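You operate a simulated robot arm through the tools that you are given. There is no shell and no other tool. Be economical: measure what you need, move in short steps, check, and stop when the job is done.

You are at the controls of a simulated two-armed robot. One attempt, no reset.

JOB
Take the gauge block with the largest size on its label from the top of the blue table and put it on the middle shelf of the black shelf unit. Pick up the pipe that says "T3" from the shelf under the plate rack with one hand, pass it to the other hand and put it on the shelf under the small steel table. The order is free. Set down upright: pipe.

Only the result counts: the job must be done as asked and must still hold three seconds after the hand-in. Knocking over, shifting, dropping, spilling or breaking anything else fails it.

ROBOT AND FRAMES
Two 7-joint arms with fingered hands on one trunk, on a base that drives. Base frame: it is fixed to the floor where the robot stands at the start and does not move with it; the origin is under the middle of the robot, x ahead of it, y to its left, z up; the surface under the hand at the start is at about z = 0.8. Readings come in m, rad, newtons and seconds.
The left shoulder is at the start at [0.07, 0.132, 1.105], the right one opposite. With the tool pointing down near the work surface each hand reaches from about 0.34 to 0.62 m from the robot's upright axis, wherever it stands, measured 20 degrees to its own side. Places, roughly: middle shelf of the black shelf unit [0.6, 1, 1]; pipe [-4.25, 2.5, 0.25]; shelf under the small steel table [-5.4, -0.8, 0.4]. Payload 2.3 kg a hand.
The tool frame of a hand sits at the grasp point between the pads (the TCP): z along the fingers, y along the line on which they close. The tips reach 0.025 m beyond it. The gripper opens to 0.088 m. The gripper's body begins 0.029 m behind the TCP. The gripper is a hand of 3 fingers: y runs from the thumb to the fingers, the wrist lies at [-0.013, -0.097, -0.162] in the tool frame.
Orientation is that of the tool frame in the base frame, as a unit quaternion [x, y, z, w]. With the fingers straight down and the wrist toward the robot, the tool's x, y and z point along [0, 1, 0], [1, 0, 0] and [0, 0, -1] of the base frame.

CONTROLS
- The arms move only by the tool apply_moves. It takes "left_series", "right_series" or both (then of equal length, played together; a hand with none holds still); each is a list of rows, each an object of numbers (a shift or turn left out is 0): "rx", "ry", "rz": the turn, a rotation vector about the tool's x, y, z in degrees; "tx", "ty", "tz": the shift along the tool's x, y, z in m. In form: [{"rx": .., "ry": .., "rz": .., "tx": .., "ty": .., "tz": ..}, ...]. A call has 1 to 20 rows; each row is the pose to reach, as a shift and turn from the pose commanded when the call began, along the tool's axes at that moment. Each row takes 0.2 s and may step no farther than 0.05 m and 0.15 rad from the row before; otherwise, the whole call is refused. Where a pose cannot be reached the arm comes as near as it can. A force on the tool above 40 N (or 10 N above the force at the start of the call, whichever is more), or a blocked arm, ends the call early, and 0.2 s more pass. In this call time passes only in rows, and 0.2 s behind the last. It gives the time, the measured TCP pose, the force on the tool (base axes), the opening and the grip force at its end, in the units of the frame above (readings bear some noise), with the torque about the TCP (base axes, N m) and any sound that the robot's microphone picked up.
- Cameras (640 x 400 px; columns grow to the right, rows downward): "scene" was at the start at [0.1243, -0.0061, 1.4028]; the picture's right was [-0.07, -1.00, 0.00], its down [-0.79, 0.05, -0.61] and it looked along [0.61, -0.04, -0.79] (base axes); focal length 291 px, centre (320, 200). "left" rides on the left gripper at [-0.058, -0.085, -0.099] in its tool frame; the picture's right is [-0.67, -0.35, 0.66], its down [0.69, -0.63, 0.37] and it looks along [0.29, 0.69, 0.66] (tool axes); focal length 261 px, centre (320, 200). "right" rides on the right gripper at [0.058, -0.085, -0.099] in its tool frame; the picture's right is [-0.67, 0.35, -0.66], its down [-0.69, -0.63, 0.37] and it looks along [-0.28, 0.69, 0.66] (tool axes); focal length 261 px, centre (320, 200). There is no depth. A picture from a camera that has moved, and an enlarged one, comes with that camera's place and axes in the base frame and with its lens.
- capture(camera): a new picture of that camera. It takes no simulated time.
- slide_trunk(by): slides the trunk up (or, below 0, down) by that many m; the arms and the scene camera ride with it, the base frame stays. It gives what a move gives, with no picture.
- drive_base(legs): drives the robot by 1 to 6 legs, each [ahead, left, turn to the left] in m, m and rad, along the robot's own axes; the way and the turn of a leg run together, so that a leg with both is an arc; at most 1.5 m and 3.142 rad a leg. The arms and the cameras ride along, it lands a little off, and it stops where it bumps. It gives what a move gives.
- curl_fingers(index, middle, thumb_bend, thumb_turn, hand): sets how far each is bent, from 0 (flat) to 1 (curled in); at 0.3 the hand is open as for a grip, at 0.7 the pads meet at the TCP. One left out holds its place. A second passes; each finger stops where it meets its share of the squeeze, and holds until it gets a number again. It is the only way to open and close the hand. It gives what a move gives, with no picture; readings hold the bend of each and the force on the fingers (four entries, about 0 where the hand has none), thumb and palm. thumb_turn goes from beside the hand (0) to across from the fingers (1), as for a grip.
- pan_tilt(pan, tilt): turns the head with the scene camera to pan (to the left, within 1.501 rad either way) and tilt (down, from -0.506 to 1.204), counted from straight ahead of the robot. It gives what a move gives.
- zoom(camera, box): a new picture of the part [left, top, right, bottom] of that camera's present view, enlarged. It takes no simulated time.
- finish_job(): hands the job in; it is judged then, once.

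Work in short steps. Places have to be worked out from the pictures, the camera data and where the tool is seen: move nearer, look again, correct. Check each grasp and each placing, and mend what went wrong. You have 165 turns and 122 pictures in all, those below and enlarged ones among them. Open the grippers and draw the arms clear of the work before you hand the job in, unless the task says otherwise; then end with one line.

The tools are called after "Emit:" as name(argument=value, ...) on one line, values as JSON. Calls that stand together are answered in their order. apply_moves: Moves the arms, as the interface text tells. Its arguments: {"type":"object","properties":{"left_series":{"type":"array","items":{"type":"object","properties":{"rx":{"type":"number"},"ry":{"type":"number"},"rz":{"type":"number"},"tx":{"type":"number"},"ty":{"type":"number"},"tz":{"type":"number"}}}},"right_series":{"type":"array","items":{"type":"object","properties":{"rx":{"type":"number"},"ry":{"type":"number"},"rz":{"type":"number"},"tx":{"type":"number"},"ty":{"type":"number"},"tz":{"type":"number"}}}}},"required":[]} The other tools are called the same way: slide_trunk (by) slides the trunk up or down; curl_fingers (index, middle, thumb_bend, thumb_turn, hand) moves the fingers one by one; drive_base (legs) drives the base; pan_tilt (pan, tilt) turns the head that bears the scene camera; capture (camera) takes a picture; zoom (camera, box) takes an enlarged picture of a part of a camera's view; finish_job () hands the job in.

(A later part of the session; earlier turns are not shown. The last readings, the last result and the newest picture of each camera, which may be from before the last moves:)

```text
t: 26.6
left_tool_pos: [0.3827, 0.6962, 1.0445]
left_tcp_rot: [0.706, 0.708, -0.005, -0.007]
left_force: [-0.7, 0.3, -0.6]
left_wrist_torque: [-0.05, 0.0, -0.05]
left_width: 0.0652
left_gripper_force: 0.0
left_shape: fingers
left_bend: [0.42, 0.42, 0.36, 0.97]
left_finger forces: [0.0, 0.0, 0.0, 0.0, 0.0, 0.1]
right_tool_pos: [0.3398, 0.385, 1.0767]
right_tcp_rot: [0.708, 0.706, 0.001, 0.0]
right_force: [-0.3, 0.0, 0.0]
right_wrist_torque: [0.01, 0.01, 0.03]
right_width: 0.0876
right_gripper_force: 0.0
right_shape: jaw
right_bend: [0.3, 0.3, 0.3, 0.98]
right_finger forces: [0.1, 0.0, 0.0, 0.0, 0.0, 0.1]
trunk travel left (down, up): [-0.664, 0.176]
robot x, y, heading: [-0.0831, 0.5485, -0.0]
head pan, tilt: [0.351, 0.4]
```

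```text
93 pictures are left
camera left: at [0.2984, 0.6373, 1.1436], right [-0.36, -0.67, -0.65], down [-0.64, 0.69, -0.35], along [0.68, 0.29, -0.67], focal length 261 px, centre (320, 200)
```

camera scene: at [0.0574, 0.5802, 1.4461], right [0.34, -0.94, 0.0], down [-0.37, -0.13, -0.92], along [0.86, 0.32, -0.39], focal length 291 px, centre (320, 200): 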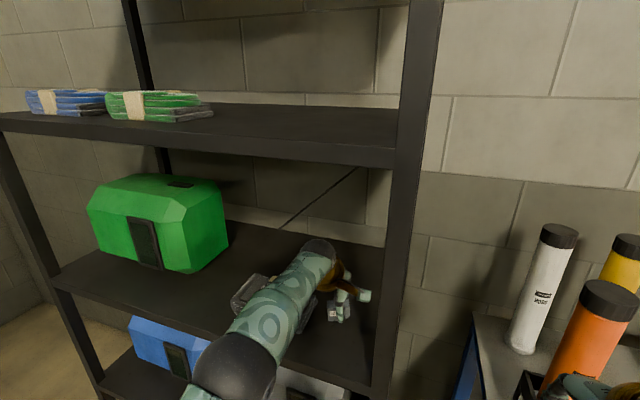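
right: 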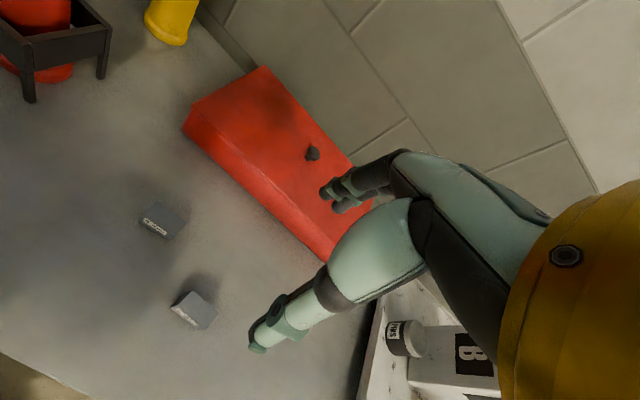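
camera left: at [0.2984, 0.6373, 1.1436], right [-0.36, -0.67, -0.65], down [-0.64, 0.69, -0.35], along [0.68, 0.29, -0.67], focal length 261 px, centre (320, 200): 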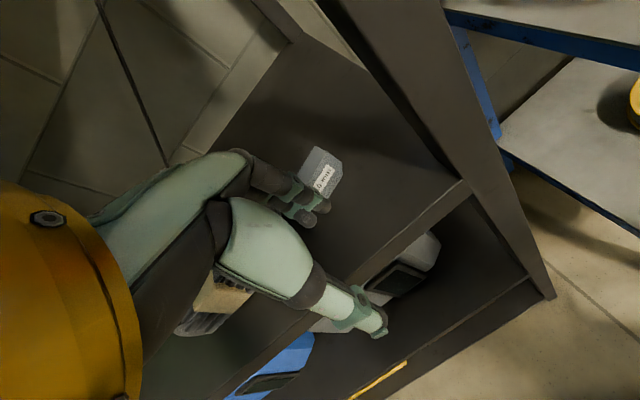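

The block stands on the middle shelf. I back off 0.6 m, turn left toward the far area and look.

Emit:
drive_base(legs=[[-0.6, 0, 0], [0, 0, 2.6]])

Emit:
pan_tilt(pan=0.0, tilt=0.2)

Emit:
capture(camera="scene")

```text
t: 36.1
left_tool_pos: [-1.1537, 0.6633, 1.0425]
left_tcp_rot: [-0.493, 0.87, -0.01, 0.004]
left_force: [0.5, -0.4, 0.3]
left_wrist_torque: [0.01, 0.01, -0.03]
left_width: 0.0654
left_gripper_force: 0.1
left_shape: fingers
left_bend: [0.42, 0.42, 0.36, 0.97]
left_finger forces: [0.1, 0.0, 0.0, 0.1, 0.1, 0.0]
right_tool_pos: [-0.9563, 0.9092, 1.0763]
right_tcp_rot: [-0.492, 0.87, 0.0, 0.0]
right_force: [0.2, 1.4, 0.3]
right_wrist_torque: [0.03, 0.01, -0.01]
right_width: 0.0874
right_gripper_force: 0.1
right_shape: jaw
right_bend: [0.3, 0.3, 0.3, 0.98]
right_finger forces: [0.1, 0.0, 0.0, 0.0, 0.0, 0.0]
trunk travel left (down, up): [-0.664, 0.176]
robot x, y, heading: [-0.6834, 0.5501, 2.598]
head pan, tilt: [0.351, 0.4]
```

```text
t: 37.0
left_tool_pos: [-1.1558, 0.6643, 1.0422]
left_tcp_rot: [-0.493, 0.87, -0.01, 0.004]
left_force: [-0.1, 0.0, 0.4]
left_wrist_torque: [-0.01, 0.01, -0.03]
left_width: 0.0655
left_gripper_force: 0.2
left_shape: fingers
left_bend: [0.42, 0.42, 0.36, 0.97]
left_finger forces: [0.0, 0.1, 0.1, 0.0, 0.0, 0.0]
right_tool_pos: [-0.956, 0.9089, 1.0764]
right_tcp_rot: [-0.492, 0.871, -0.001, 0.001]
right_force: [-0.7, 0.2, 0.1]
right_wrist_torque: [0.04, -0.03, -0.02]
right_width: 0.0877
right_gripper_force: 0.0
right_shape: jaw
right_bend: [0.3, 0.3, 0.3, 0.98]
right_finger forces: [0.0, 0.0, 0.0, 0.1, 0.1, 0.0]
trunk travel left (down, up): [-0.664, 0.176]
robot x, y, heading: [-0.6817, 0.5493, 2.6]
head pan, tilt: [0.0, 0.201]
```

```text
92 pictures are left
camera scene: at [-0.8035, 0.6225, 1.465], right [0.52, 0.86, 0.0], down [0.17, -0.1, -0.98], along [-0.84, 0.5, -0.2], focal length 291 px, centre (320, 200)
```

scene: 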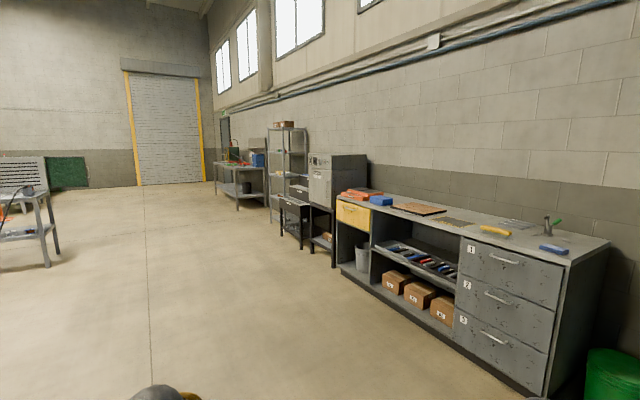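

The pipe should appear near pixel (307, 229), at the dark table beside the grey box. I zoom in there.

Emit:
zoom(camera="scene", box=[240, 160, 368, 270])

Emit:
zoom(camera="scene", box=[0, 140, 140, 280])

```text
3.64 times, centred on (304, 215) of scene
camera zoom: at [-0.8035, 0.6225, 1.465], right [0.52, 0.86, 0.0], down [0.17, -0.1, -0.98], along [-0.84, 0.5, -0.2], focal length 1060 px, centre (378, 146)
```

zoom: 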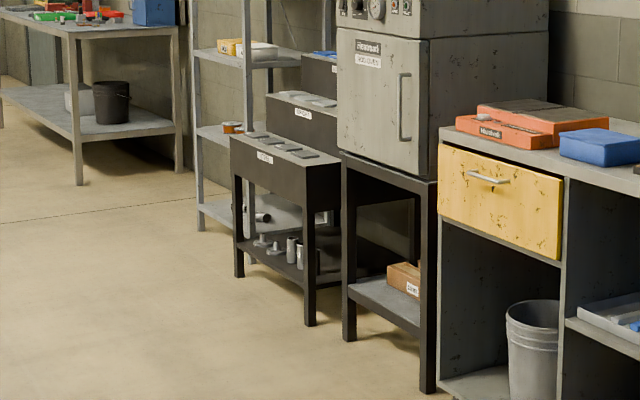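

```text
2.86 times, centred on (70, 210) of scene
camera zoom: at [-0.8035, 0.6225, 1.465], right [0.52, 0.86, 0.0], down [0.17, -0.1, -0.98], along [-0.84, 0.5, -0.2], focal length 833 px, centre (1034, 171)
```

zoom: 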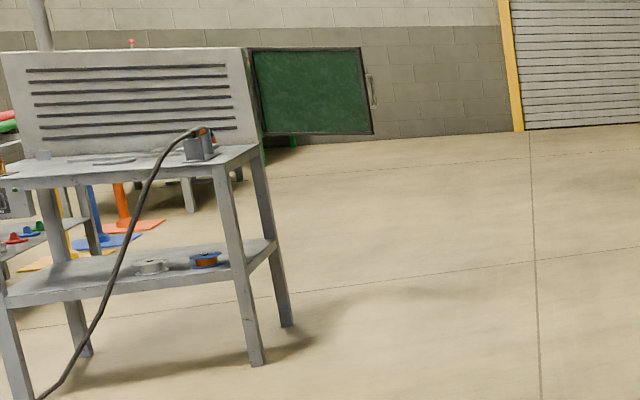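

The plate rack stands at about (-4.3, 2.5), open to the room, with pipes on its lower shelf. I drive there and face +y.

Emit:
drive_base(legs=[[0, 0, 0.255], [1.5, 0, 0], [1.5, 0, 0], [0.5, 0, 0], [0, 0, -1.285]])

Emit:
pan_tilt(pan=0.0, tilt=0.7)

Emit:
capture(camera="scene")

```text
t: 58.0
left_tool_pos: [-4.1749, 1.9807, 1.0413]
left_tcp_rot: [0.0, 1.0, -0.009, -0.001]
left_force: [-0.4, 1.2, 0.9]
left_wrist_torque: [-0.01, -0.01, 0.01]
left_width: 0.0653
left_gripper_force: 0.1
left_shape: fingers
left_bend: [0.42, 0.42, 0.36, 0.97]
left_finger forces: [0.1, 0.0, 0.0, 0.1, 0.0, 0.0]
right_tool_pos: [-3.862, 1.934, 1.0764]
right_tcp_rot: [0.002, 1.0, 0.0, -0.001]
right_force: [-0.4, 0.1, -0.2]
right_wrist_torque: [0.02, -0.02, -0.03]
right_width: 0.0876
right_gripper_force: 0.1
right_shape: jaw
right_bend: [0.3, 0.3, 0.3, 0.98]
right_finger forces: [0.0, 0.0, 0.1, 0.0, 0.0, 0.1]
trunk travel left (down, up): [-0.664, 0.176]
robot x, y, heading: [-4.0296, 1.515, 1.566]
head pan, tilt: [0.0, 0.201]
```

```text
t: 58.9
left_tool_pos: [-4.1729, 1.9799, 1.0424]
left_tcp_rot: [0.001, 1.0, -0.009, -0.002]
left_force: [0.5, 0.5, 0.9]
left_wrist_torque: [0.02, 0.01, -0.04]
left_width: 0.0654
left_gripper_force: 0.1
left_shape: fingers
left_bend: [0.42, 0.42, 0.36, 0.97]
left_finger forces: [0.0, 0.0, 0.1, 0.1, 0.0, 0.1]
right_tool_pos: [-3.8626, 1.934, 1.0762]
right_tcp_rot: [0.003, 1.0, 0.0, 0.0]
right_force: [-0.2, 0.5, 0.2]
right_wrist_torque: [0.03, -0.02, 0.0]
right_width: 0.0875
right_gripper_force: 0.1
right_shape: jaw
right_bend: [0.3, 0.3, 0.3, 0.98]
right_finger forces: [0.0, 0.0, 0.0, 0.0, 0.1, 0.1]
trunk travel left (down, up): [-0.664, 0.176]
robot x, y, heading: [-4.0306, 1.5155, 1.567]
head pan, tilt: [0.0, 0.7]
```

```text
89 pictures are left
camera scene: at [-4.028, 1.6472, 1.4197], right [1.0, 0.0, 0.0], down [0.0, -0.64, -0.77], along [0.0, 0.77, -0.64], focal length 291 px, centre (320, 200)
```

scene: 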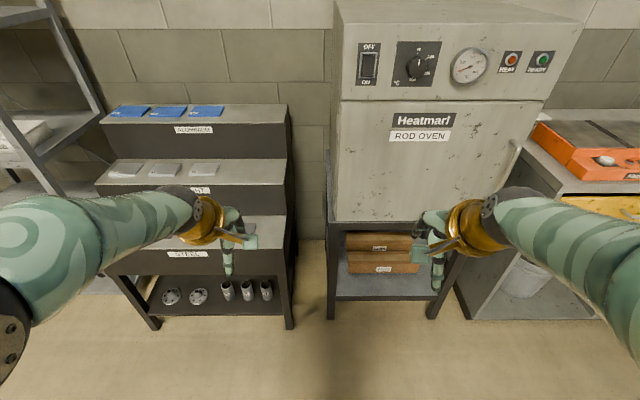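

Three pipes stand upright on the right half of the rack's lower shelf. I lower the trunk to see them level and read the labels.

Emit:
slide_trunk(by=-0.5)

Emit:
pan_tilt(pan=0.35, tilt=0.6)

Emit:
capture(camera="scene")

```text
refused: -0.5 is not a number from -0.4 to 0.4
```

```text
t: 59.8
left_tool_pos: [-4.1746, 1.9795, 1.0417]
left_tcp_rot: [0.001, 1.0, -0.01, -0.001]
left_force: [-0.3, -0.1, -0.5]
left_wrist_torque: [0.01, 0.02, 0.04]
left_width: 0.0653
left_gripper_force: 0.1
left_shape: fingers
left_bend: [0.42, 0.42, 0.36, 0.97]
left_finger forces: [0.0, 0.1, 0.0, 0.1, 0.1, 0.1]
right_tool_pos: [-3.8621, 1.9352, 1.0766]
right_tcp_rot: [0.002, 1.0, -0.001, 0.0]
right_force: [0.9, -0.8, -0.3]
right_wrist_torque: [-0.01, 0.0, 0.01]
right_width: 0.0876
right_gripper_force: 0.0
right_shape: jaw
right_bend: [0.3, 0.3, 0.3, 0.98]
right_finger forces: [0.1, 0.0, 0.0, 0.0, 0.1, 0.0]
trunk travel left (down, up): [-0.664, 0.176]
robot x, y, heading: [-4.0283, 1.5144, 1.569]
head pan, tilt: [0.351, 0.6]
```

```text
88 pictures are left
camera scene: at [-4.0583, 1.6454, 1.4283], right [0.94, 0.34, 0.0], down [0.19, -0.53, -0.82], along [-0.28, 0.78, -0.57], focal length 291 px, centre (320, 200)
```

scene: 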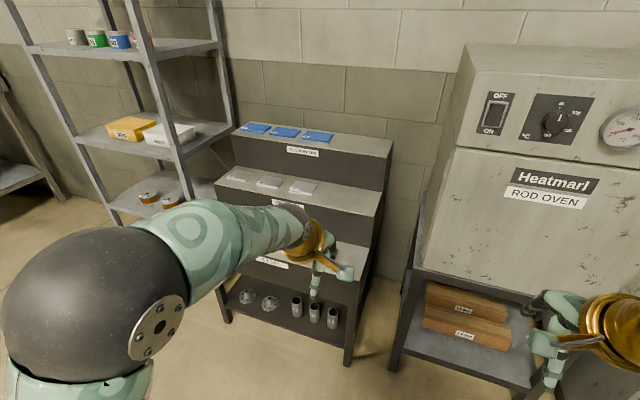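

Trunk travel per call is limited to 0.4, so I slide down in two parts.

Emit:
slide_trunk(by=-0.4)

Emit:
pan_tilt(pan=0.3, tilt=0.65)

Emit:
capture(camera="scene")

Emit:
capture(camera="left")

```text
t: 63.6
left_tool_pos: [-4.1733, 1.9794, 0.6419]
left_tcp_rot: [0.001, 1.0, -0.009, -0.002]
left_force: [-0.3, 0.1, 0.3]
left_wrist_torque: [0.0, 0.0, 0.0]
left_width: 0.0653
left_gripper_force: 0.2
left_shape: fingers
left_bend: [0.42, 0.42, 0.36, 0.97]
left_finger forces: [0.0, 0.0, 0.0, 0.1, 0.0, 0.0]
right_tool_pos: [-3.862, 1.9347, 0.6761]
right_tcp_rot: [0.002, 1.0, 0.0, 0.001]
right_force: [0.0, -0.1, 0.4]
right_wrist_torque: [0.0, 0.01, 0.01]
right_width: 0.0877
right_gripper_force: 0.1
right_shape: jaw
right_bend: [0.3, 0.3, 0.3, 0.98]
right_finger forces: [0.0, 0.0, 0.1, 0.1, 0.1, 0.1]
trunk travel left (down, up): [-0.264, 0.576]
robot x, y, heading: [-4.0254, 1.5162, 1.567]
head pan, tilt: [0.351, 0.6]
```

```text
t: 64.2
left_tool_pos: [-4.1743, 1.98, 0.6415]
left_tcp_rot: [0.001, 1.0, -0.01, -0.002]
left_force: [-0.2, -0.1, 0.3]
left_wrist_torque: [0.03, 0.04, -0.02]
left_width: 0.0654
left_gripper_force: 0.1
left_shape: fingers
left_bend: [0.42, 0.42, 0.36, 0.97]
left_finger forces: [0.1, 0.0, 0.0, 0.1, 0.1, 0.0]
right_tool_pos: [-3.8616, 1.9354, 0.6758]
right_tcp_rot: [0.002, 1.0, 0.0, 0.0]
right_force: [0.7, 0.0, 0.3]
right_wrist_torque: [-0.02, -0.03, 0.0]
right_width: 0.0876
right_gripper_force: 0.1
right_shape: jaw
right_bend: [0.3, 0.3, 0.3, 0.98]
right_finger forces: [0.1, 0.0, 0.0, 0.0, 0.0, 0.0]
trunk travel left (down, up): [-0.264, 0.576]
robot x, y, heading: [-4.027, 1.5138, 1.564]
head pan, tilt: [0.3, 0.649]
```

```text
87 pictures are left
camera scene: at [-4.0537, 1.6451, 1.024], right [0.96, 0.29, 0.0], down [0.18, -0.58, -0.8], along [-0.23, 0.76, -0.6], focal length 291 px, centre (320, 200)
```

scene: 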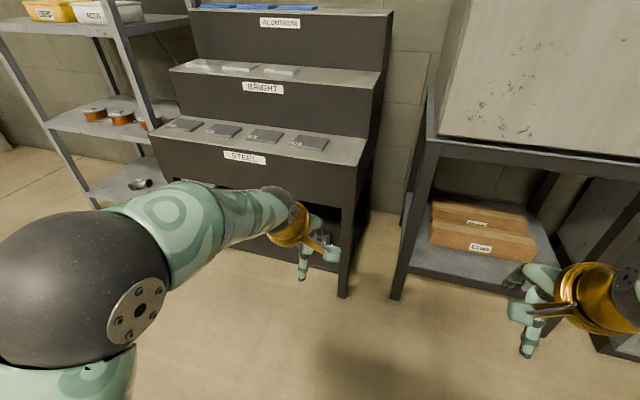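

```text
86 pictures are left
camera left: at [-4.116, 1.8962, 0.7429], right [0.67, -0.36, -0.65], down [-0.69, -0.64, -0.35], along [-0.29, 0.68, -0.67], focal length 261 px, centre (320, 200)
```

left: 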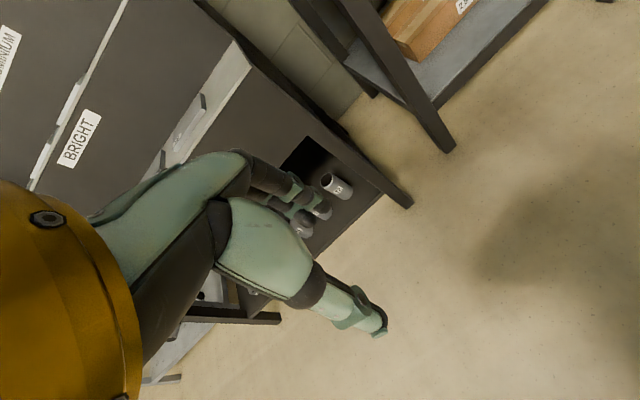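

The left camera sees a labelled pipe at (340, 187). I zoom in there.

Emit:
zoom(camera="left", box=[260, 140, 388, 220])

```text
5.00 times, centred on (324, 180) of left
camera zoom: at [-4.116, 1.8962, 0.7429], right [0.67, -0.36, -0.65], down [-0.69, -0.64, -0.35], along [-0.29, 0.68, -0.67], focal length 1303 px, centre (300, 300)
```

zoom: 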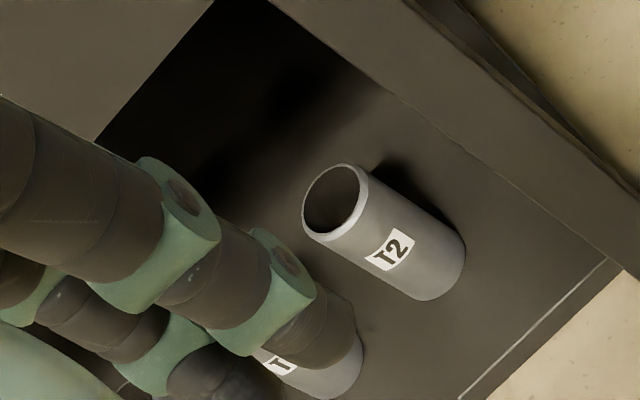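

The rightmost pipe is T2, so I need to read the others. I drive 0.27 m left to see them from straight ahead.

Emit:
drive_base(legs=[[0, 0.27, 0]])

Emit:
pan_tilt(pan=0.0, tilt=0.75)

Emit:
capture(camera="scene")

```text
t: 66.1
left_tool_pos: [-4.4443, 1.982, 0.6425]
left_tcp_rot: [0.001, 1.0, -0.009, -0.002]
left_force: [-0.1, -0.7, 0.1]
left_wrist_torque: [0.0, 0.02, -0.01]
left_width: 0.0652
left_gripper_force: 0.0
left_shape: fingers
left_bend: [0.42, 0.42, 0.36, 0.97]
left_finger forces: [0.0, 0.1, 0.0, 0.0, 0.0, 0.0]
right_tool_pos: [-4.1318, 1.9366, 0.6773]
right_tcp_rot: [0.002, 1.0, 0.0, 0.0]
right_force: [0.2, 0.1, -0.3]
right_wrist_torque: [0.02, 0.0, -0.01]
right_width: 0.0873
right_gripper_force: 0.1
right_shape: jaw
right_bend: [0.3, 0.3, 0.3, 0.98]
right_finger forces: [0.0, 0.0, 0.0, 0.1, 0.1, 0.0]
trunk travel left (down, up): [-0.264, 0.576]
robot x, y, heading: [-4.3008, 1.5154, 1.571]
head pan, tilt: [0.3, 0.649]
```

```text
t: 66.9
left_tool_pos: [-4.4447, 1.9813, 0.6425]
left_tcp_rot: [0.0, 1.0, -0.009, -0.002]
left_force: [0.2, 0.3, -0.7]
left_wrist_torque: [0.02, 0.01, 0.02]
left_width: 0.0654
left_gripper_force: 0.0
left_shape: fingers
left_bend: [0.42, 0.42, 0.36, 0.97]
left_finger forces: [0.1, 0.0, 0.1, 0.1, 0.0, 0.1]
right_tool_pos: [-4.132, 1.9367, 0.676]
right_tcp_rot: [0.002, 1.0, 0.0, 0.0]
right_force: [0.0, -0.4, -0.1]
right_wrist_torque: [0.0, 0.02, 0.03]
right_width: 0.0875
right_gripper_force: 0.1
right_shape: jaw
right_bend: [0.3, 0.3, 0.3, 0.98]
right_finger forces: [0.1, 0.0, 0.2, 0.1, 0.0, 0.0]
trunk travel left (down, up): [-0.264, 0.576]
robot x, y, heading: [-4.299, 1.517, 1.568]
head pan, tilt: [0.0, 0.75]
```

```text
84 pictures are left
camera scene: at [-4.2992, 1.6463, 1.0154], right [1.0, 0.0, 0.0], down [0.0, -0.68, -0.73], along [0.0, 0.73, -0.68], focal length 291 px, centre (320, 200)
```

scene: 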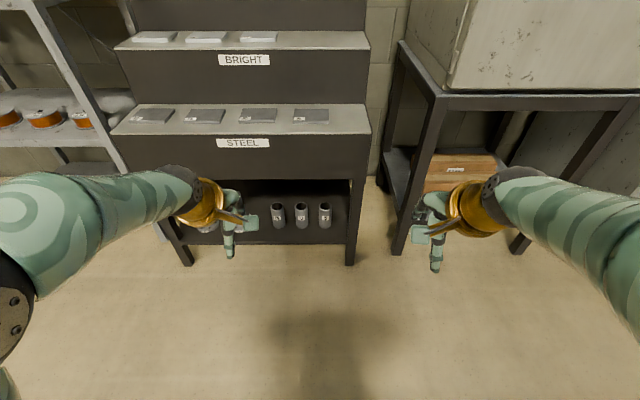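

All three pipes are visible now. I zoom in to read their labels.

Emit:
zoom(camera="scene", box=[260, 190, 348, 245])

```text
7.27 times, centred on (304, 218) of scene
camera zoom: at [-4.2992, 1.6463, 1.0154], right [1.0, 0.0, 0.0], down [0.0, -0.68, -0.73], along [0.0, 0.73, -0.68], focal length 2120 px, centre (436, 73)
```

zoom: 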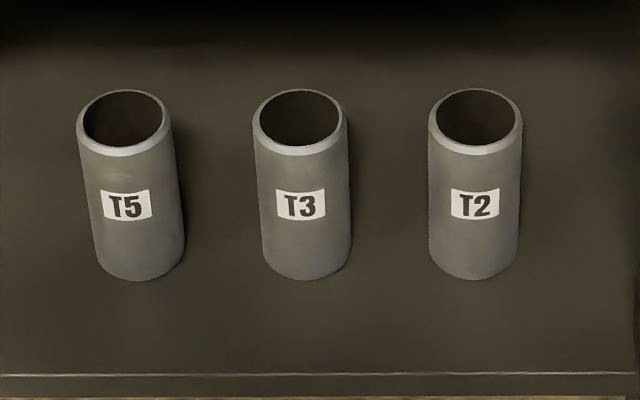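

T3 is the middle pipe, at roughly (-4.37, 2.43) with its rim at z≈0.25. I lower the trunk fully and drive closer in steps, slightly to the right.

Emit:
slide_trunk(by=-0.26)

Emit:
drive_base(legs=[[0, -0.12, 0], [0.22, 0, 0]])

Emit:
pan_tilt(pan=0.25, tilt=0.6)

Emit:
capture(camera="scene")

Emit:
capture(camera="left")

```text
t: 69.6
left_tool_pos: [-4.4436, 1.9814, 0.3816]
left_tcp_rot: [0.0, 1.0, -0.01, -0.002]
left_force: [0.2, -1.5, 0.0]
left_wrist_torque: [0.01, 0.01, -0.02]
left_width: 0.0654
left_gripper_force: 0.1
left_shape: fingers
left_bend: [0.42, 0.42, 0.36, 0.97]
left_finger forces: [0.0, 0.0, 0.1, 0.0, 0.0, 0.1]
right_tool_pos: [-4.1324, 1.9365, 0.4164]
right_tcp_rot: [0.003, 1.0, 0.0, 0.0]
right_force: [-1.3, 0.5, 0.5]
right_wrist_torque: [0.01, 0.02, -0.01]
right_width: 0.0877
right_gripper_force: 0.0
right_shape: jaw
right_bend: [0.3, 0.3, 0.3, 0.98]
right_finger forces: [0.0, 0.1, 0.0, 0.1, 0.0, 0.0]
trunk travel left (down, up): [-0.004, 0.836]
robot x, y, heading: [-4.2999, 1.5142, 1.558]
head pan, tilt: [0.0, 0.75]
```

```text
t: 72.1
left_tool_pos: [-4.3242, 2.2001, 0.3828]
left_tcp_rot: [0.001, 1.0, -0.01, -0.002]
left_force: [-0.2, -0.2, 0.5]
left_wrist_torque: [0.03, -0.01, 0.03]
left_width: 0.0654
left_gripper_force: 0.1
left_shape: fingers
left_bend: [0.42, 0.42, 0.36, 0.97]
left_finger forces: [0.0, 0.0, 0.0, 0.0, 0.0, 0.0]
right_tool_pos: [-4.0119, 2.154, 0.4148]
right_tcp_rot: [0.003, 1.0, 0.0, -0.001]
right_force: [0.4, 0.3, -0.6]
right_wrist_torque: [-0.03, 0.03, -0.03]
right_width: 0.0875
right_gripper_force: 0.0
right_shape: jaw
right_bend: [0.3, 0.3, 0.3, 0.98]
right_finger forces: [0.0, 0.0, 0.0, 0.1, 0.0, 0.1]
trunk travel left (down, up): [-0.004, 0.836]
robot x, y, heading: [-4.1772, 1.7354, 1.562]
head pan, tilt: [0.0, 0.75]
```

```text
t: 72.9
left_tool_pos: [-4.3217, 2.2009, 0.382]
left_tcp_rot: [0.002, 1.0, -0.01, -0.002]
left_force: [-1.2, -0.4, 0.2]
left_wrist_torque: [-0.01, 0.01, 0.01]
left_width: 0.0652
left_gripper_force: 0.0
left_shape: fingers
left_bend: [0.42, 0.42, 0.36, 0.97]
left_finger forces: [0.1, 0.1, 0.0, 0.1, 0.0, 0.1]
right_tool_pos: [-4.011, 2.1543, 0.4165]
right_tcp_rot: [0.004, 1.0, 0.0, 0.0]
right_force: [-0.2, -0.4, 0.2]
right_wrist_torque: [-0.04, -0.01, -0.02]
right_width: 0.0874
right_gripper_force: 0.0
right_shape: jaw
right_bend: [0.3, 0.3, 0.3, 0.98]
right_finger forces: [0.0, 0.1, 0.0, 0.1, 0.1, 0.1]
trunk travel left (down, up): [-0.004, 0.836]
robot x, y, heading: [-4.1758, 1.7359, 1.561]
head pan, tilt: [0.25, 0.6]
```

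```text
82 pictures are left
camera scene: at [-4.1998, 1.8678, 0.7682], right [0.97, 0.24, 0.0], down [0.14, -0.55, -0.82], along [-0.2, 0.8, -0.57], focal length 291 px, centre (320, 200)
```

scene: 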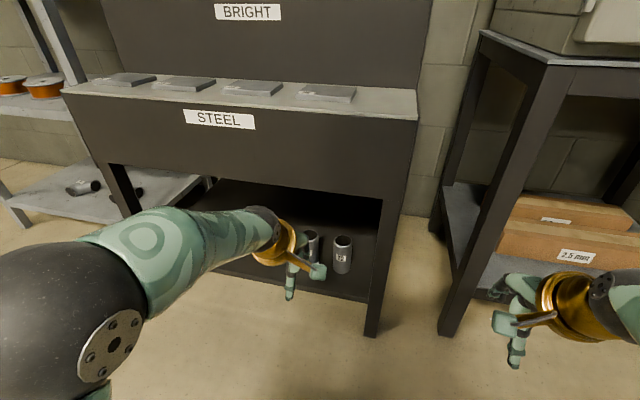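

```text
81 pictures are left
camera left: at [-4.2653, 2.1164, 0.4829], right [0.67, -0.36, -0.65], down [-0.69, -0.63, -0.35], along [-0.29, 0.68, -0.67], focal length 261 px, centre (320, 200)
```

left: 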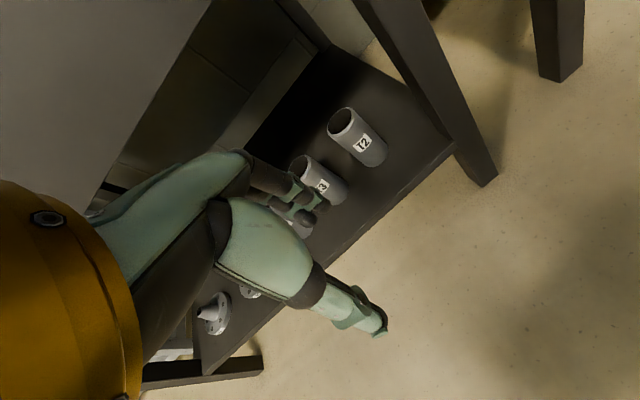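

The panel bottom is at z≈0.445, too low for a straight-down grasp. I will grasp T3 horizontally from the front with the left hand, closing sideways. I turn the left hand to point forward while still outside the rack.

Emit:
apply_moves(left_series=[{"rx": -4.62, "ry": -4.62, "rz": -4.62, "tx": 0.01, "ty": -0.005}, {"rx": -9.24, "ry": -9.24, "rz": -9.24, "tx": 0.02, "ty": -0.01}, {"rx": -13.86, "ry": -13.86, "rz": -13.86, "tx": 0.03, "ty": -0.015}, {"rx": -18.48, "ry": -18.48, "rz": -18.48, "tx": 0.04, "ty": -0.02}, {"rx": -23.1, "ry": -23.1, "rz": -23.1, "tx": 0.05, "ty": -0.02}, {"rx": -27.7, "ry": -27.7, "rz": -27.7, "tx": 0.06, "ty": -0.02}, {"rx": -32.3, "ry": -32.3, "rz": -32.3, "tx": 0.07, "ty": -0.02}, {"rx": -36.9, "ry": -36.9, "rz": -36.9, "tx": 0.08, "ty": -0.02}, {"rx": -41.5, "ry": -41.5, "rz": -41.5, "tx": 0.09, "ty": -0.02}, {"rx": -46.1, "ry": -46.1, "rz": -46.1, "tx": 0.1, "ty": -0.02}, {"rx": -50.7, "ry": -50.7, "rz": -50.7, "tx": 0.1, "ty": -0.02}, {"rx": -55.3, "ry": -55.3, "rz": -55.3, "tx": 0.1, "ty": -0.02}, {"rx": -59.9, "ry": -59.9, "rz": -59.9, "tx": 0.1, "ty": -0.02}, {"rx": -64.5, "ry": -64.5, "rz": -64.5, "tx": 0.1, "ty": -0.02}, {"rx": -69.2, "ry": -69.2, "rz": -69.2, "tx": 0.1, "ty": -0.02}])

Emit:
capture(camera="scene")

Emit:
capture(camera="left")

```text
t: 76.1
left_tool_pos: [-4.4221, 2.1804, 0.3824]
left_tcp_rot: [-0.503, 0.507, 0.496, 0.494]
left_force: [0.6, -0.1, 0.1]
left_wrist_torque: [0.02, -0.01, 0.04]
left_width: 0.0652
left_gripper_force: 0.1
left_shape: fingers
left_bend: [0.42, 0.42, 0.36, 0.97]
left_finger forces: [0.0, 0.0, 0.0, 0.0, 0.0, 0.0]
right_tool_pos: [-4.0105, 2.1553, 0.4171]
right_tcp_rot: [0.004, 1.0, -0.001, 0.0]
right_force: [0.9, -0.8, 0.4]
right_wrist_torque: [-0.02, 0.02, 0.03]
right_width: 0.0878
right_gripper_force: 0.1
right_shape: jaw
right_bend: [0.3, 0.3, 0.3, 0.98]
right_finger forces: [0.0, 0.0, 0.1, 0.0, 0.0, 0.1]
trunk travel left (down, up): [-0.004, 0.836]
robot x, y, heading: [-4.177, 1.7346, 1.563]
head pan, tilt: [0.25, 0.6]
```

```text
80 pictures are left
camera scene: at [-4.1999, 1.8678, 0.7683], right [0.97, 0.24, 0.0], down [0.14, -0.55, -0.82], along [-0.2, 0.8, -0.57], focal length 291 px, centre (320, 200)
```

scene: 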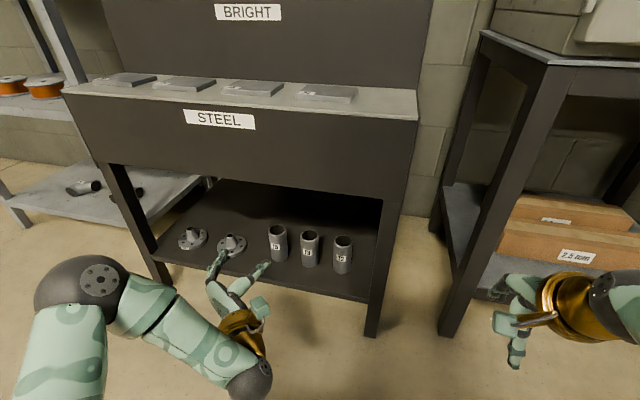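

```text
79 pictures are left
camera left: at [-4.3386, 2.0813, 0.4422], right [0.35, 0.67, 0.66], down [0.63, 0.35, -0.7], along [-0.69, 0.66, -0.3], focal length 261 px, centre (320, 200)
```

left: 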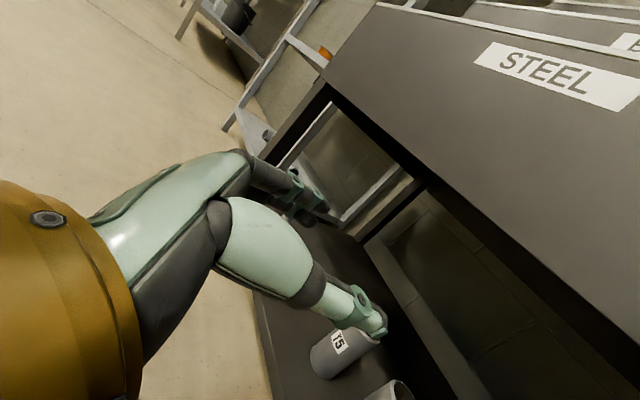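

The left hand points forward as wanted. T3 is at about (-4.366, 2.42), z 0.155–0.255. I shift the base 6 cm right and 7 cm ahead, and lower the hand to z≈0.20 in front of the rack.

Emit:
drive_base(legs=[[0.05, -0.06, 0]])

Emit:
apply_moves(left_series=[{"tx": 0.04}, {"tx": 0.08}, {"tx": 0.12}, {"tx": 0.16}, {"tx": 0.175}])

Emit:
capture(camera="scene")

Emit:
capture(camera="left")

```text
t: 77.2
left_tool_pos: [-4.3632, 2.2303, 0.383]
left_tcp_rot: [-0.502, 0.508, 0.495, 0.495]
left_force: [0.5, 0.2, 0.1]
left_wrist_torque: [0.0, 0.03, 0.01]
left_width: 0.0654
left_gripper_force: 0.0
left_shape: fingers
left_bend: [0.42, 0.42, 0.36, 0.97]
left_finger forces: [0.1, 0.0, 0.0, 0.1, 0.0, 0.0]
right_tool_pos: [-3.951, 2.2045, 0.4157]
right_tcp_rot: [0.003, 1.0, 0.0, -0.001]
right_force: [-0.2, 0.3, 0.1]
right_wrist_torque: [-0.01, 0.0, -0.03]
right_width: 0.0876
right_gripper_force: 0.1
right_shape: jaw
right_bend: [0.3, 0.3, 0.3, 0.98]
right_finger forces: [0.1, 0.0, 0.0, 0.0, 0.0, 0.0]
trunk travel left (down, up): [-0.004, 0.836]
robot x, y, heading: [-4.1198, 1.7839, 1.557]
head pan, tilt: [0.25, 0.6]
```

```text
t: 78.4
left_tool_pos: [-4.3629, 2.2259, 0.2072]
left_tcp_rot: [-0.503, 0.508, 0.494, 0.495]
left_force: [-0.5, 0.5, 0.6]
left_wrist_torque: [0.0, -0.01, 0.0]
left_width: 0.0652
left_gripper_force: 0.0
left_shape: fingers
left_bend: [0.42, 0.42, 0.36, 0.97]
left_finger forces: [0.0, 0.0, 0.0, 0.1, 0.1, 0.1]
right_tool_pos: [-3.9521, 2.2044, 0.4156]
right_tcp_rot: [0.003, 1.0, 0.0, 0.0]
right_force: [0.3, 0.0, 0.3]
right_wrist_torque: [-0.04, 0.01, 0.02]
right_width: 0.0876
right_gripper_force: 0.1
right_shape: jaw
right_bend: [0.3, 0.3, 0.3, 0.98]
right_finger forces: [0.1, 0.0, 0.0, 0.0, 0.0, 0.1]
trunk travel left (down, up): [-0.004, 0.836]
robot x, y, heading: [-4.1186, 1.7826, 1.566]
head pan, tilt: [0.25, 0.6]
```

```text
78 pictures are left
camera scene: at [-4.1395, 1.9175, 0.7683], right [0.97, 0.24, 0.0], down [0.14, -0.55, -0.82], along [-0.2, 0.8, -0.57], focal length 291 px, centre (320, 200)
```

scene: 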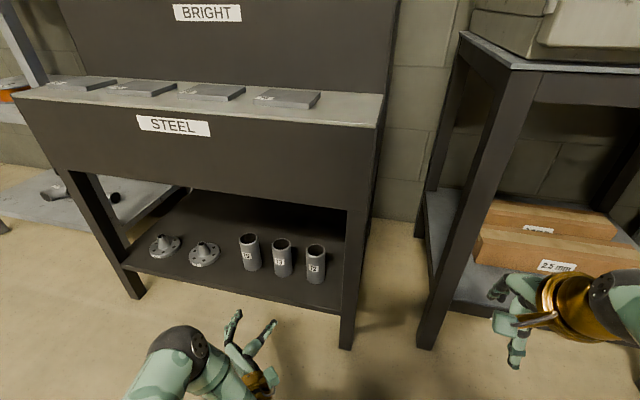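

```text
77 pictures are left
camera left: at [-4.2795, 2.1271, 0.2671], right [0.36, 0.67, 0.65], down [0.63, 0.35, -0.7], along [-0.69, 0.66, -0.29], focal length 261 px, centre (320, 200)
```

left: 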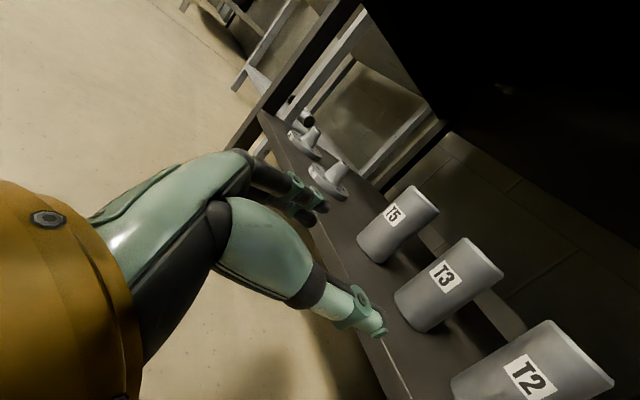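

Both cameras agree: T3 is at about (-4.364, 2.427), z 0.165–0.258, and the TCP is lined up with it. I advance 13 cm and recheck before enclosing.

Emit:
apply_moves(left_series=[{"tz": 0.04}, {"tz": 0.08}, {"tz": 0.115}, {"tz": 0.13}])

Emit:
capture(camera="left")

Emit:
zoom(camera="scene", box=[180, 220, 340, 320])

```text
t: 79.4
left_tool_pos: [-4.3621, 2.3563, 0.2047]
left_tcp_rot: [-0.503, 0.508, 0.495, 0.495]
left_force: [-0.1, -0.2, 0.7]
left_wrist_torque: [0.06, 0.03, 0.04]
left_width: 0.0654
left_gripper_force: 0.0
left_shape: fingers
left_bend: [0.42, 0.42, 0.36, 0.97]
left_finger forces: [0.0, 0.0, 0.1, 0.2, 0.0, 0.0]
right_tool_pos: [-3.9497, 2.2039, 0.4171]
right_tcp_rot: [0.003, 1.0, 0.0, 0.0]
right_force: [0.1, -0.7, 1.2]
right_wrist_torque: [0.04, 0.02, 0.01]
right_width: 0.0877
right_gripper_force: 0.0
right_shape: jaw
right_bend: [0.3, 0.3, 0.3, 0.98]
right_finger forces: [0.0, 0.0, 0.0, 0.1, 0.0, 0.1]
trunk travel left (down, up): [-0.004, 0.836]
robot x, y, heading: [-4.1173, 1.786, 1.562]
head pan, tilt: [0.25, 0.6]
```

```text
76 pictures are left
camera left: at [-4.2787, 2.2574, 0.2642], right [0.36, 0.67, 0.65], down [0.63, 0.35, -0.7], along [-0.69, 0.66, -0.3], focal length 261 px, centre (320, 200)
```

left: 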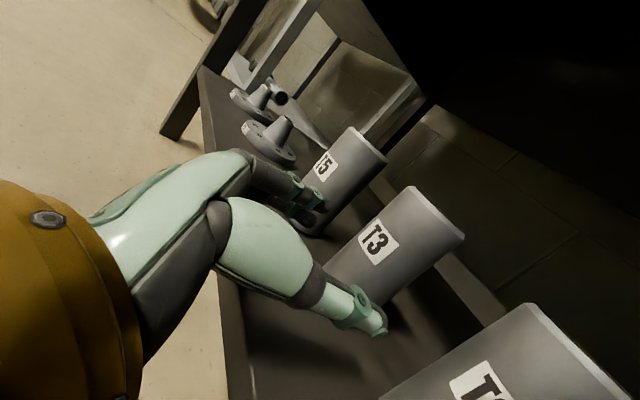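

```text
4.00 times, centred on (260, 270) of scene
camera zoom: at [-4.1395, 1.9175, 0.7683], right [0.97, 0.24, 0.0], down [0.14, -0.55, -0.82], along [-0.2, 0.8, -0.57], focal length 1166 px, centre (560, -80)
```

zoom: 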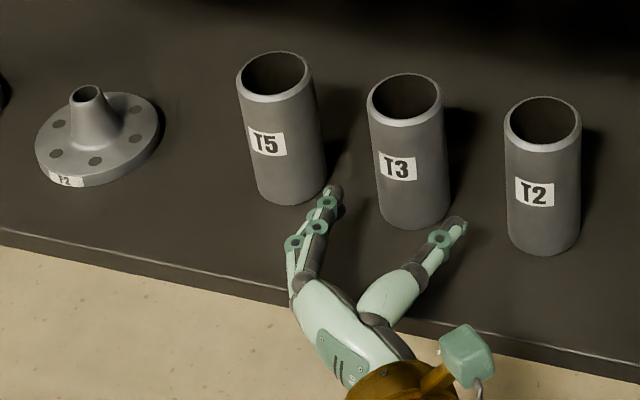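

Both finger and thumb line up with the gaps beside T3. I advance the last 7 cm slowly.

Emit:
apply_moves(left_series=[{"tz": 0.02}, {"tz": 0.04}, {"tz": 0.055}, {"tz": 0.068}])

Emit:
zoom(camera="scene", box=[180, 220, 340, 320])

```text
t: 80.4
left_tool_pos: [-4.3615, 2.3872, 0.2182]
left_tcp_rot: [-0.502, 0.508, 0.495, 0.495]
left_force: [-0.4, -0.2, -0.2]
left_wrist_torque: [0.01, -0.03, -0.01]
left_width: 0.0652
left_gripper_force: 0.0
left_shape: fingers
left_bend: [0.42, 0.42, 0.36, 0.97]
left_finger forces: [0.0, 0.1, 0.0, 0.1, 0.0, 0.1]
left hand out of reach, approached as far as the arm can: row 2, 3, 4
right_tool_pos: [-3.9513, 2.2036, 0.4156]
right_tcp_rot: [0.003, 1.0, 0.0, 0.0]
right_force: [-0.2, 0.8, 0.4]
right_wrist_torque: [-0.02, 0.01, -0.02]
right_width: 0.0877
right_gripper_force: 0.0
right_shape: jaw
right_bend: [0.3, 0.3, 0.3, 0.98]
right_finger forces: [0.0, 0.1, 0.0, 0.0, 0.0, 0.0]
trunk travel left (down, up): [-0.004, 0.836]
robot x, y, heading: [-4.1155, 1.7837, 1.564]
head pan, tilt: [0.25, 0.6]
```

```text
4.00 times, centred on (260, 270) of scene
camera zoom: at [-4.1395, 1.9176, 0.7683], right [0.97, 0.24, 0.0], down [0.14, -0.55, -0.82], along [-0.2, 0.8, -0.57], focal length 1166 px, centre (560, -80)
```

zoom: 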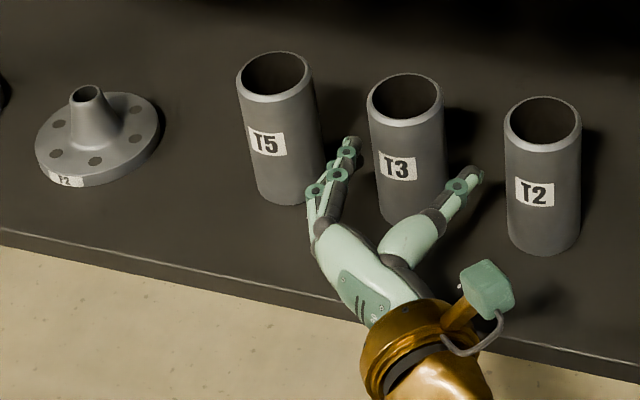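

The arm is at its reach limit. I back the hand out, drive the base 8 cm closer, and re-approach.

Emit:
apply_moves(left_series=[{"tz": -0.03}, {"tz": -0.06}, {"tz": -0.1}, {"tz": -0.14}])

Emit:
drive_base(legs=[[0.08, 0, 0]])

Emit:
capture(camera="left")

Emit:
capture(camera="scene")

```text
t: 81.4
left_tool_pos: [-4.3621, 2.2462, 0.2219]
left_tcp_rot: [-0.502, 0.507, 0.496, 0.495]
left_force: [-0.2, 0.0, 0.2]
left_wrist_torque: [0.01, 0.0, 0.0]
left_width: 0.0651
left_gripper_force: 0.1
left_shape: fingers
left_bend: [0.42, 0.42, 0.36, 0.97]
left_finger forces: [0.0, 0.0, 0.0, 0.0, 0.1, 0.0]
right_tool_pos: [-3.9502, 2.2044, 0.4154]
right_tcp_rot: [0.003, 1.0, 0.0, 0.0]
right_force: [0.6, -0.3, 0.3]
right_wrist_torque: [0.01, -0.02, -0.01]
right_width: 0.0875
right_gripper_force: 0.0
right_shape: jaw
right_bend: [0.3, 0.3, 0.3, 0.98]
right_finger forces: [0.1, 0.1, 0.0, 0.0, 0.0, 0.0]
trunk travel left (down, up): [-0.004, 0.836]
robot x, y, heading: [-4.1174, 1.7845, 1.559]
head pan, tilt: [0.25, 0.6]
```

```text
t: 82.4
left_tool_pos: [-4.3601, 2.3274, 0.221]
left_tcp_rot: [-0.502, 0.508, 0.495, 0.495]
left_force: [-0.4, -0.2, 0.4]
left_wrist_torque: [0.02, 0.04, 0.01]
left_width: 0.065
left_gripper_force: 0.0
left_shape: fingers
left_bend: [0.42, 0.42, 0.36, 0.97]
left_finger forces: [0.0, 0.0, 0.0, 0.0, 0.1, 0.0]
right_tool_pos: [-3.9501, 2.2856, 0.4158]
right_tcp_rot: [0.004, 1.0, 0.0, 0.0]
right_force: [-0.7, -0.3, -0.5]
right_wrist_torque: [0.0, 0.01, 0.01]
right_width: 0.0874
right_gripper_force: 0.1
right_shape: jaw
right_bend: [0.3, 0.3, 0.3, 0.98]
right_finger forces: [0.0, 0.1, 0.1, 0.1, 0.0, 0.0]
trunk travel left (down, up): [-0.004, 0.836]
robot x, y, heading: [-4.1179, 1.863, 1.566]
head pan, tilt: [0.25, 0.6]
```

```text
73 pictures are left
camera left: at [-4.2763, 2.2293, 0.2812], right [0.36, 0.67, 0.65], down [0.63, 0.35, -0.7], along [-0.69, 0.66, -0.3], focal length 261 px, centre (320, 200)
```

left: 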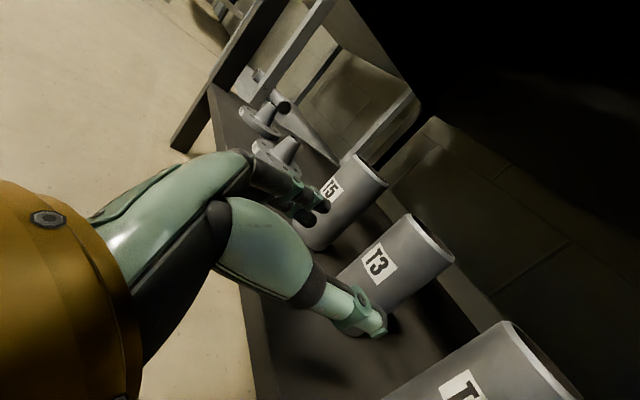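

```text
72 pictures are left
camera scene: at [-4.1389, 1.9986, 0.7683], right [0.97, 0.24, 0.0], down [0.14, -0.55, -0.82], along [-0.2, 0.8, -0.57], focal length 291 px, centre (320, 200)
```

scene: 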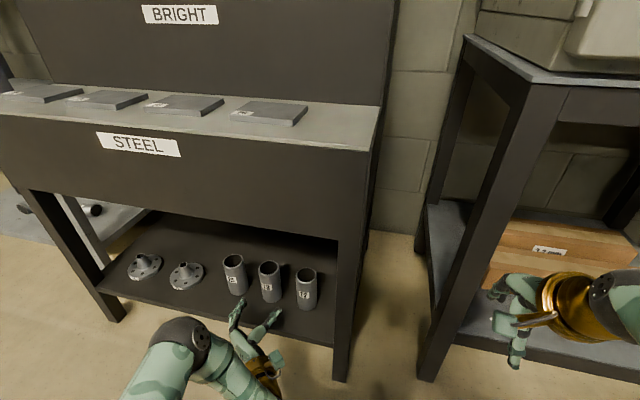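

T3 remains at x≈-4.362, and the hand is at z 0.221 and y 2.327. I lower it 1.3 cm and advance 9.7 cm to enclose the pipe.

Emit:
apply_moves(left_series=[{"tx": 0.013, "ty": 0.003, "tz": 0.02}, {"tx": 0.013, "ty": 0.003, "tz": 0.045}, {"tx": 0.013, "ty": 0.003, "tz": 0.065}, {"tx": 0.013, "ty": 0.003, "tz": 0.082}, {"tx": 0.013, "ty": 0.003, "tz": 0.097}])

Emit:
zoom(camera="scene", box=[180, 230, 340, 330])

Emit:
capture(camera="left")

```text
t: 83.6
left_tool_pos: [-4.3636, 2.4247, 0.2066]
left_tcp_rot: [-0.503, 0.508, 0.495, 0.495]
left_force: [0.0, 0.3, -0.1]
left_wrist_torque: [0.03, 0.0, 0.02]
left_width: 0.0652
left_gripper_force: 0.1
left_shape: fingers
left_bend: [0.42, 0.42, 0.36, 0.97]
left_finger forces: [0.0, 0.0, 0.0, 0.0, 0.0, 0.0]
right_tool_pos: [-3.9508, 2.2848, 0.4172]
right_tcp_rot: [0.004, 1.0, 0.0, 0.001]
right_force: [0.9, 0.3, -0.1]
right_wrist_torque: [0.0, 0.0, -0.02]
right_width: 0.0875
right_gripper_force: 0.1
right_shape: jaw
right_bend: [0.3, 0.3, 0.3, 0.98]
right_finger forces: [0.1, 0.1, 0.0, 0.1, 0.1, 0.1]
trunk travel left (down, up): [-0.004, 0.836]
robot x, y, heading: [-4.1162, 1.8656, 1.563]
head pan, tilt: [0.25, 0.6]
```

```text
4.00 times, centred on (260, 280) of scene
camera zoom: at [-4.1389, 1.9987, 0.7683], right [0.97, 0.24, 0.0], down [0.14, -0.55, -0.82], along [-0.2, 0.8, -0.57], focal length 1166 px, centre (560, -120)
```

zoom: 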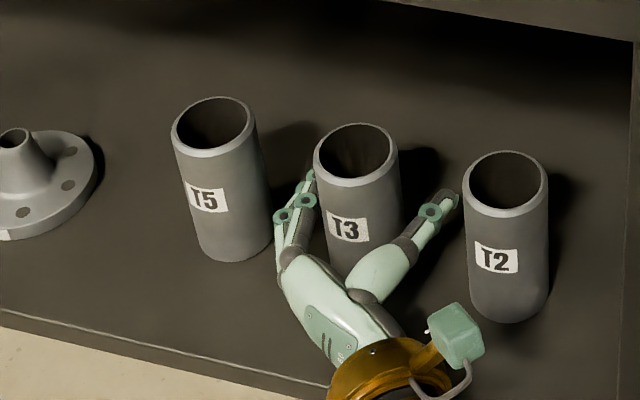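

```text
70 pictures are left
camera left: at [-4.2794, 2.3261, 0.2659], right [0.36, 0.67, 0.65], down [0.63, 0.35, -0.7], along [-0.69, 0.66, -0.3], focal length 261 px, centre (320, 200)
```

left: 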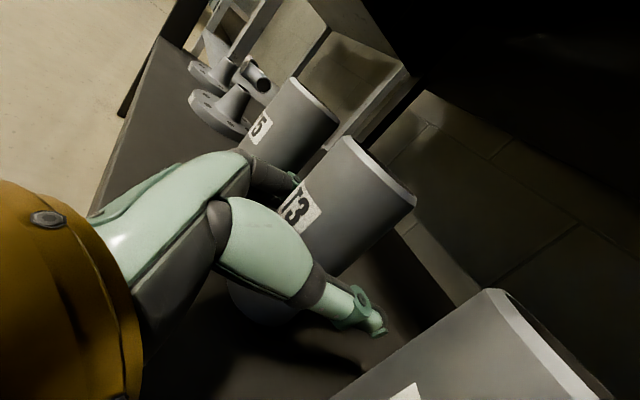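

T3 is between fingers and thumb, so I close the hand on it.

Emit:
curl_fingers(hand="left", index=0.75, middle=0.75, thumb_bend=0.75)

Emit:
zoom(camera="scene", box=[180, 230, 340, 330])

```text
t: 84.6
left_tool_pos: [-4.3628, 2.4252, 0.2063]
left_tcp_rot: [-0.503, 0.508, 0.495, 0.494]
left_force: [1.2, 1.1, 0.9]
left_wrist_torque: [0.03, 0.06, -0.01]
left_width: 0.0268
left_gripper_force: 24.6
left_shape: fingers
left_bend: [0.74, 0.63, 0.63, 0.96]
left_finger forces: [14.5, 9.8, 0.1, 0.1, 24.2, 0.0]
right_tool_pos: [-3.949, 2.2844, 0.4168]
right_tcp_rot: [0.003, 1.0, 0.0, 0.0]
right_force: [-0.5, 0.0, 0.7]
right_wrist_torque: [0.03, -0.02, 0.0]
right_width: 0.0875
right_gripper_force: 0.1
right_shape: jaw
right_bend: [0.3, 0.3, 0.3, 0.98]
right_finger forces: [0.1, 0.1, 0.0, 0.0, 0.1, 0.0]
trunk travel left (down, up): [-0.004, 0.836]
robot x, y, heading: [-4.1155, 1.8619, 1.564]
head pan, tilt: [0.25, 0.6]
```

```text
4.00 times, centred on (260, 280) of scene
camera zoom: at [-4.1389, 1.9989, 0.7682], right [0.97, 0.24, 0.0], down [0.14, -0.55, -0.82], along [-0.2, 0.8, -0.57], focal length 1166 px, centre (560, -120)
```

zoom: 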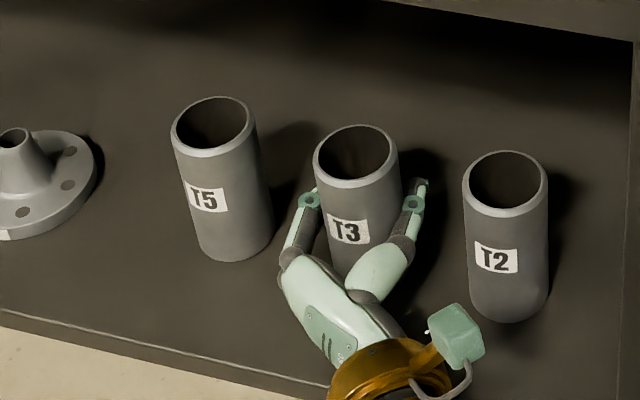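

Grip force is 24 N with the pipe still upright. I lift 1.5 cm and check.

Emit:
apply_moves(left_series=[{"tx": -0.008}, {"tx": -0.015}])

Emit:
zoom(camera="scene", box=[180, 230, 340, 330])

Emit:
capture(camera="left")

```text
t: 85.2
left_tool_pos: [-4.3628, 2.4265, 0.2199]
left_tcp_rot: [-0.503, 0.508, 0.495, 0.495]
left_force: [0.4, 0.0, -3.9]
left_wrist_torque: [0.06, -0.02, 0.01]
left_width: 0.0269
left_gripper_force: 24.0
left_shape: fingers
left_bend: [0.74, 0.63, 0.63, 0.96]
left_finger forces: [14.6, 9.5, 0.0, 0.1, 23.9, 0.0]
right_tool_pos: [-3.9497, 2.2855, 0.4159]
right_tcp_rot: [0.004, 1.0, 0.0, -0.001]
right_force: [-0.7, -0.3, -0.2]
right_wrist_torque: [0.0, 0.0, 0.02]
right_width: 0.0874
right_gripper_force: 0.0
right_shape: jaw
right_bend: [0.3, 0.3, 0.3, 0.98]
right_finger forces: [0.0, 0.0, 0.0, 0.0, 0.0, 0.0]
trunk travel left (down, up): [-0.004, 0.836]
robot x, y, heading: [-4.1172, 1.8628, 1.561]
head pan, tilt: [0.25, 0.6]
```

```text
4.00 times, centred on (260, 280) of scene
camera zoom: at [-4.1392, 1.9993, 0.7681], right [0.97, 0.24, 0.0], down [0.14, -0.55, -0.82], along [-0.2, 0.8, -0.57], focal length 1166 px, centre (560, -120)
```

zoom: 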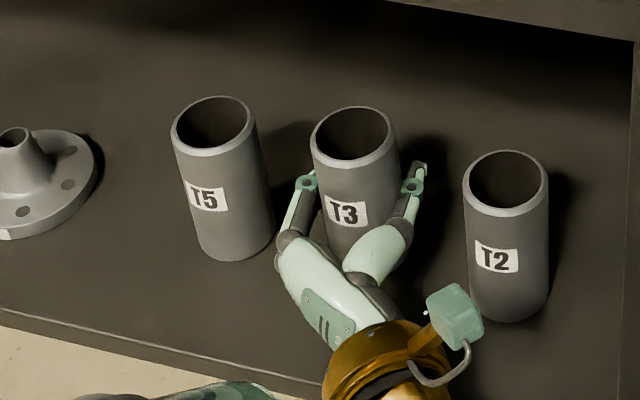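

```text
67 pictures are left
camera left: at [-4.2793, 2.3264, 0.2801], right [0.36, 0.67, 0.65], down [0.63, 0.35, -0.7], along [-0.69, 0.66, -0.3], focal length 261 px, centre (320, 200)
```

left: 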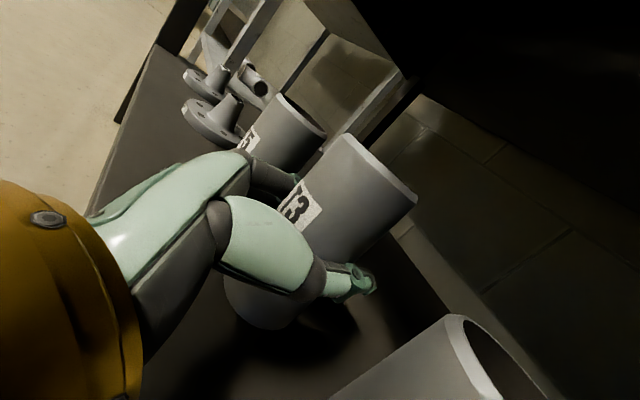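

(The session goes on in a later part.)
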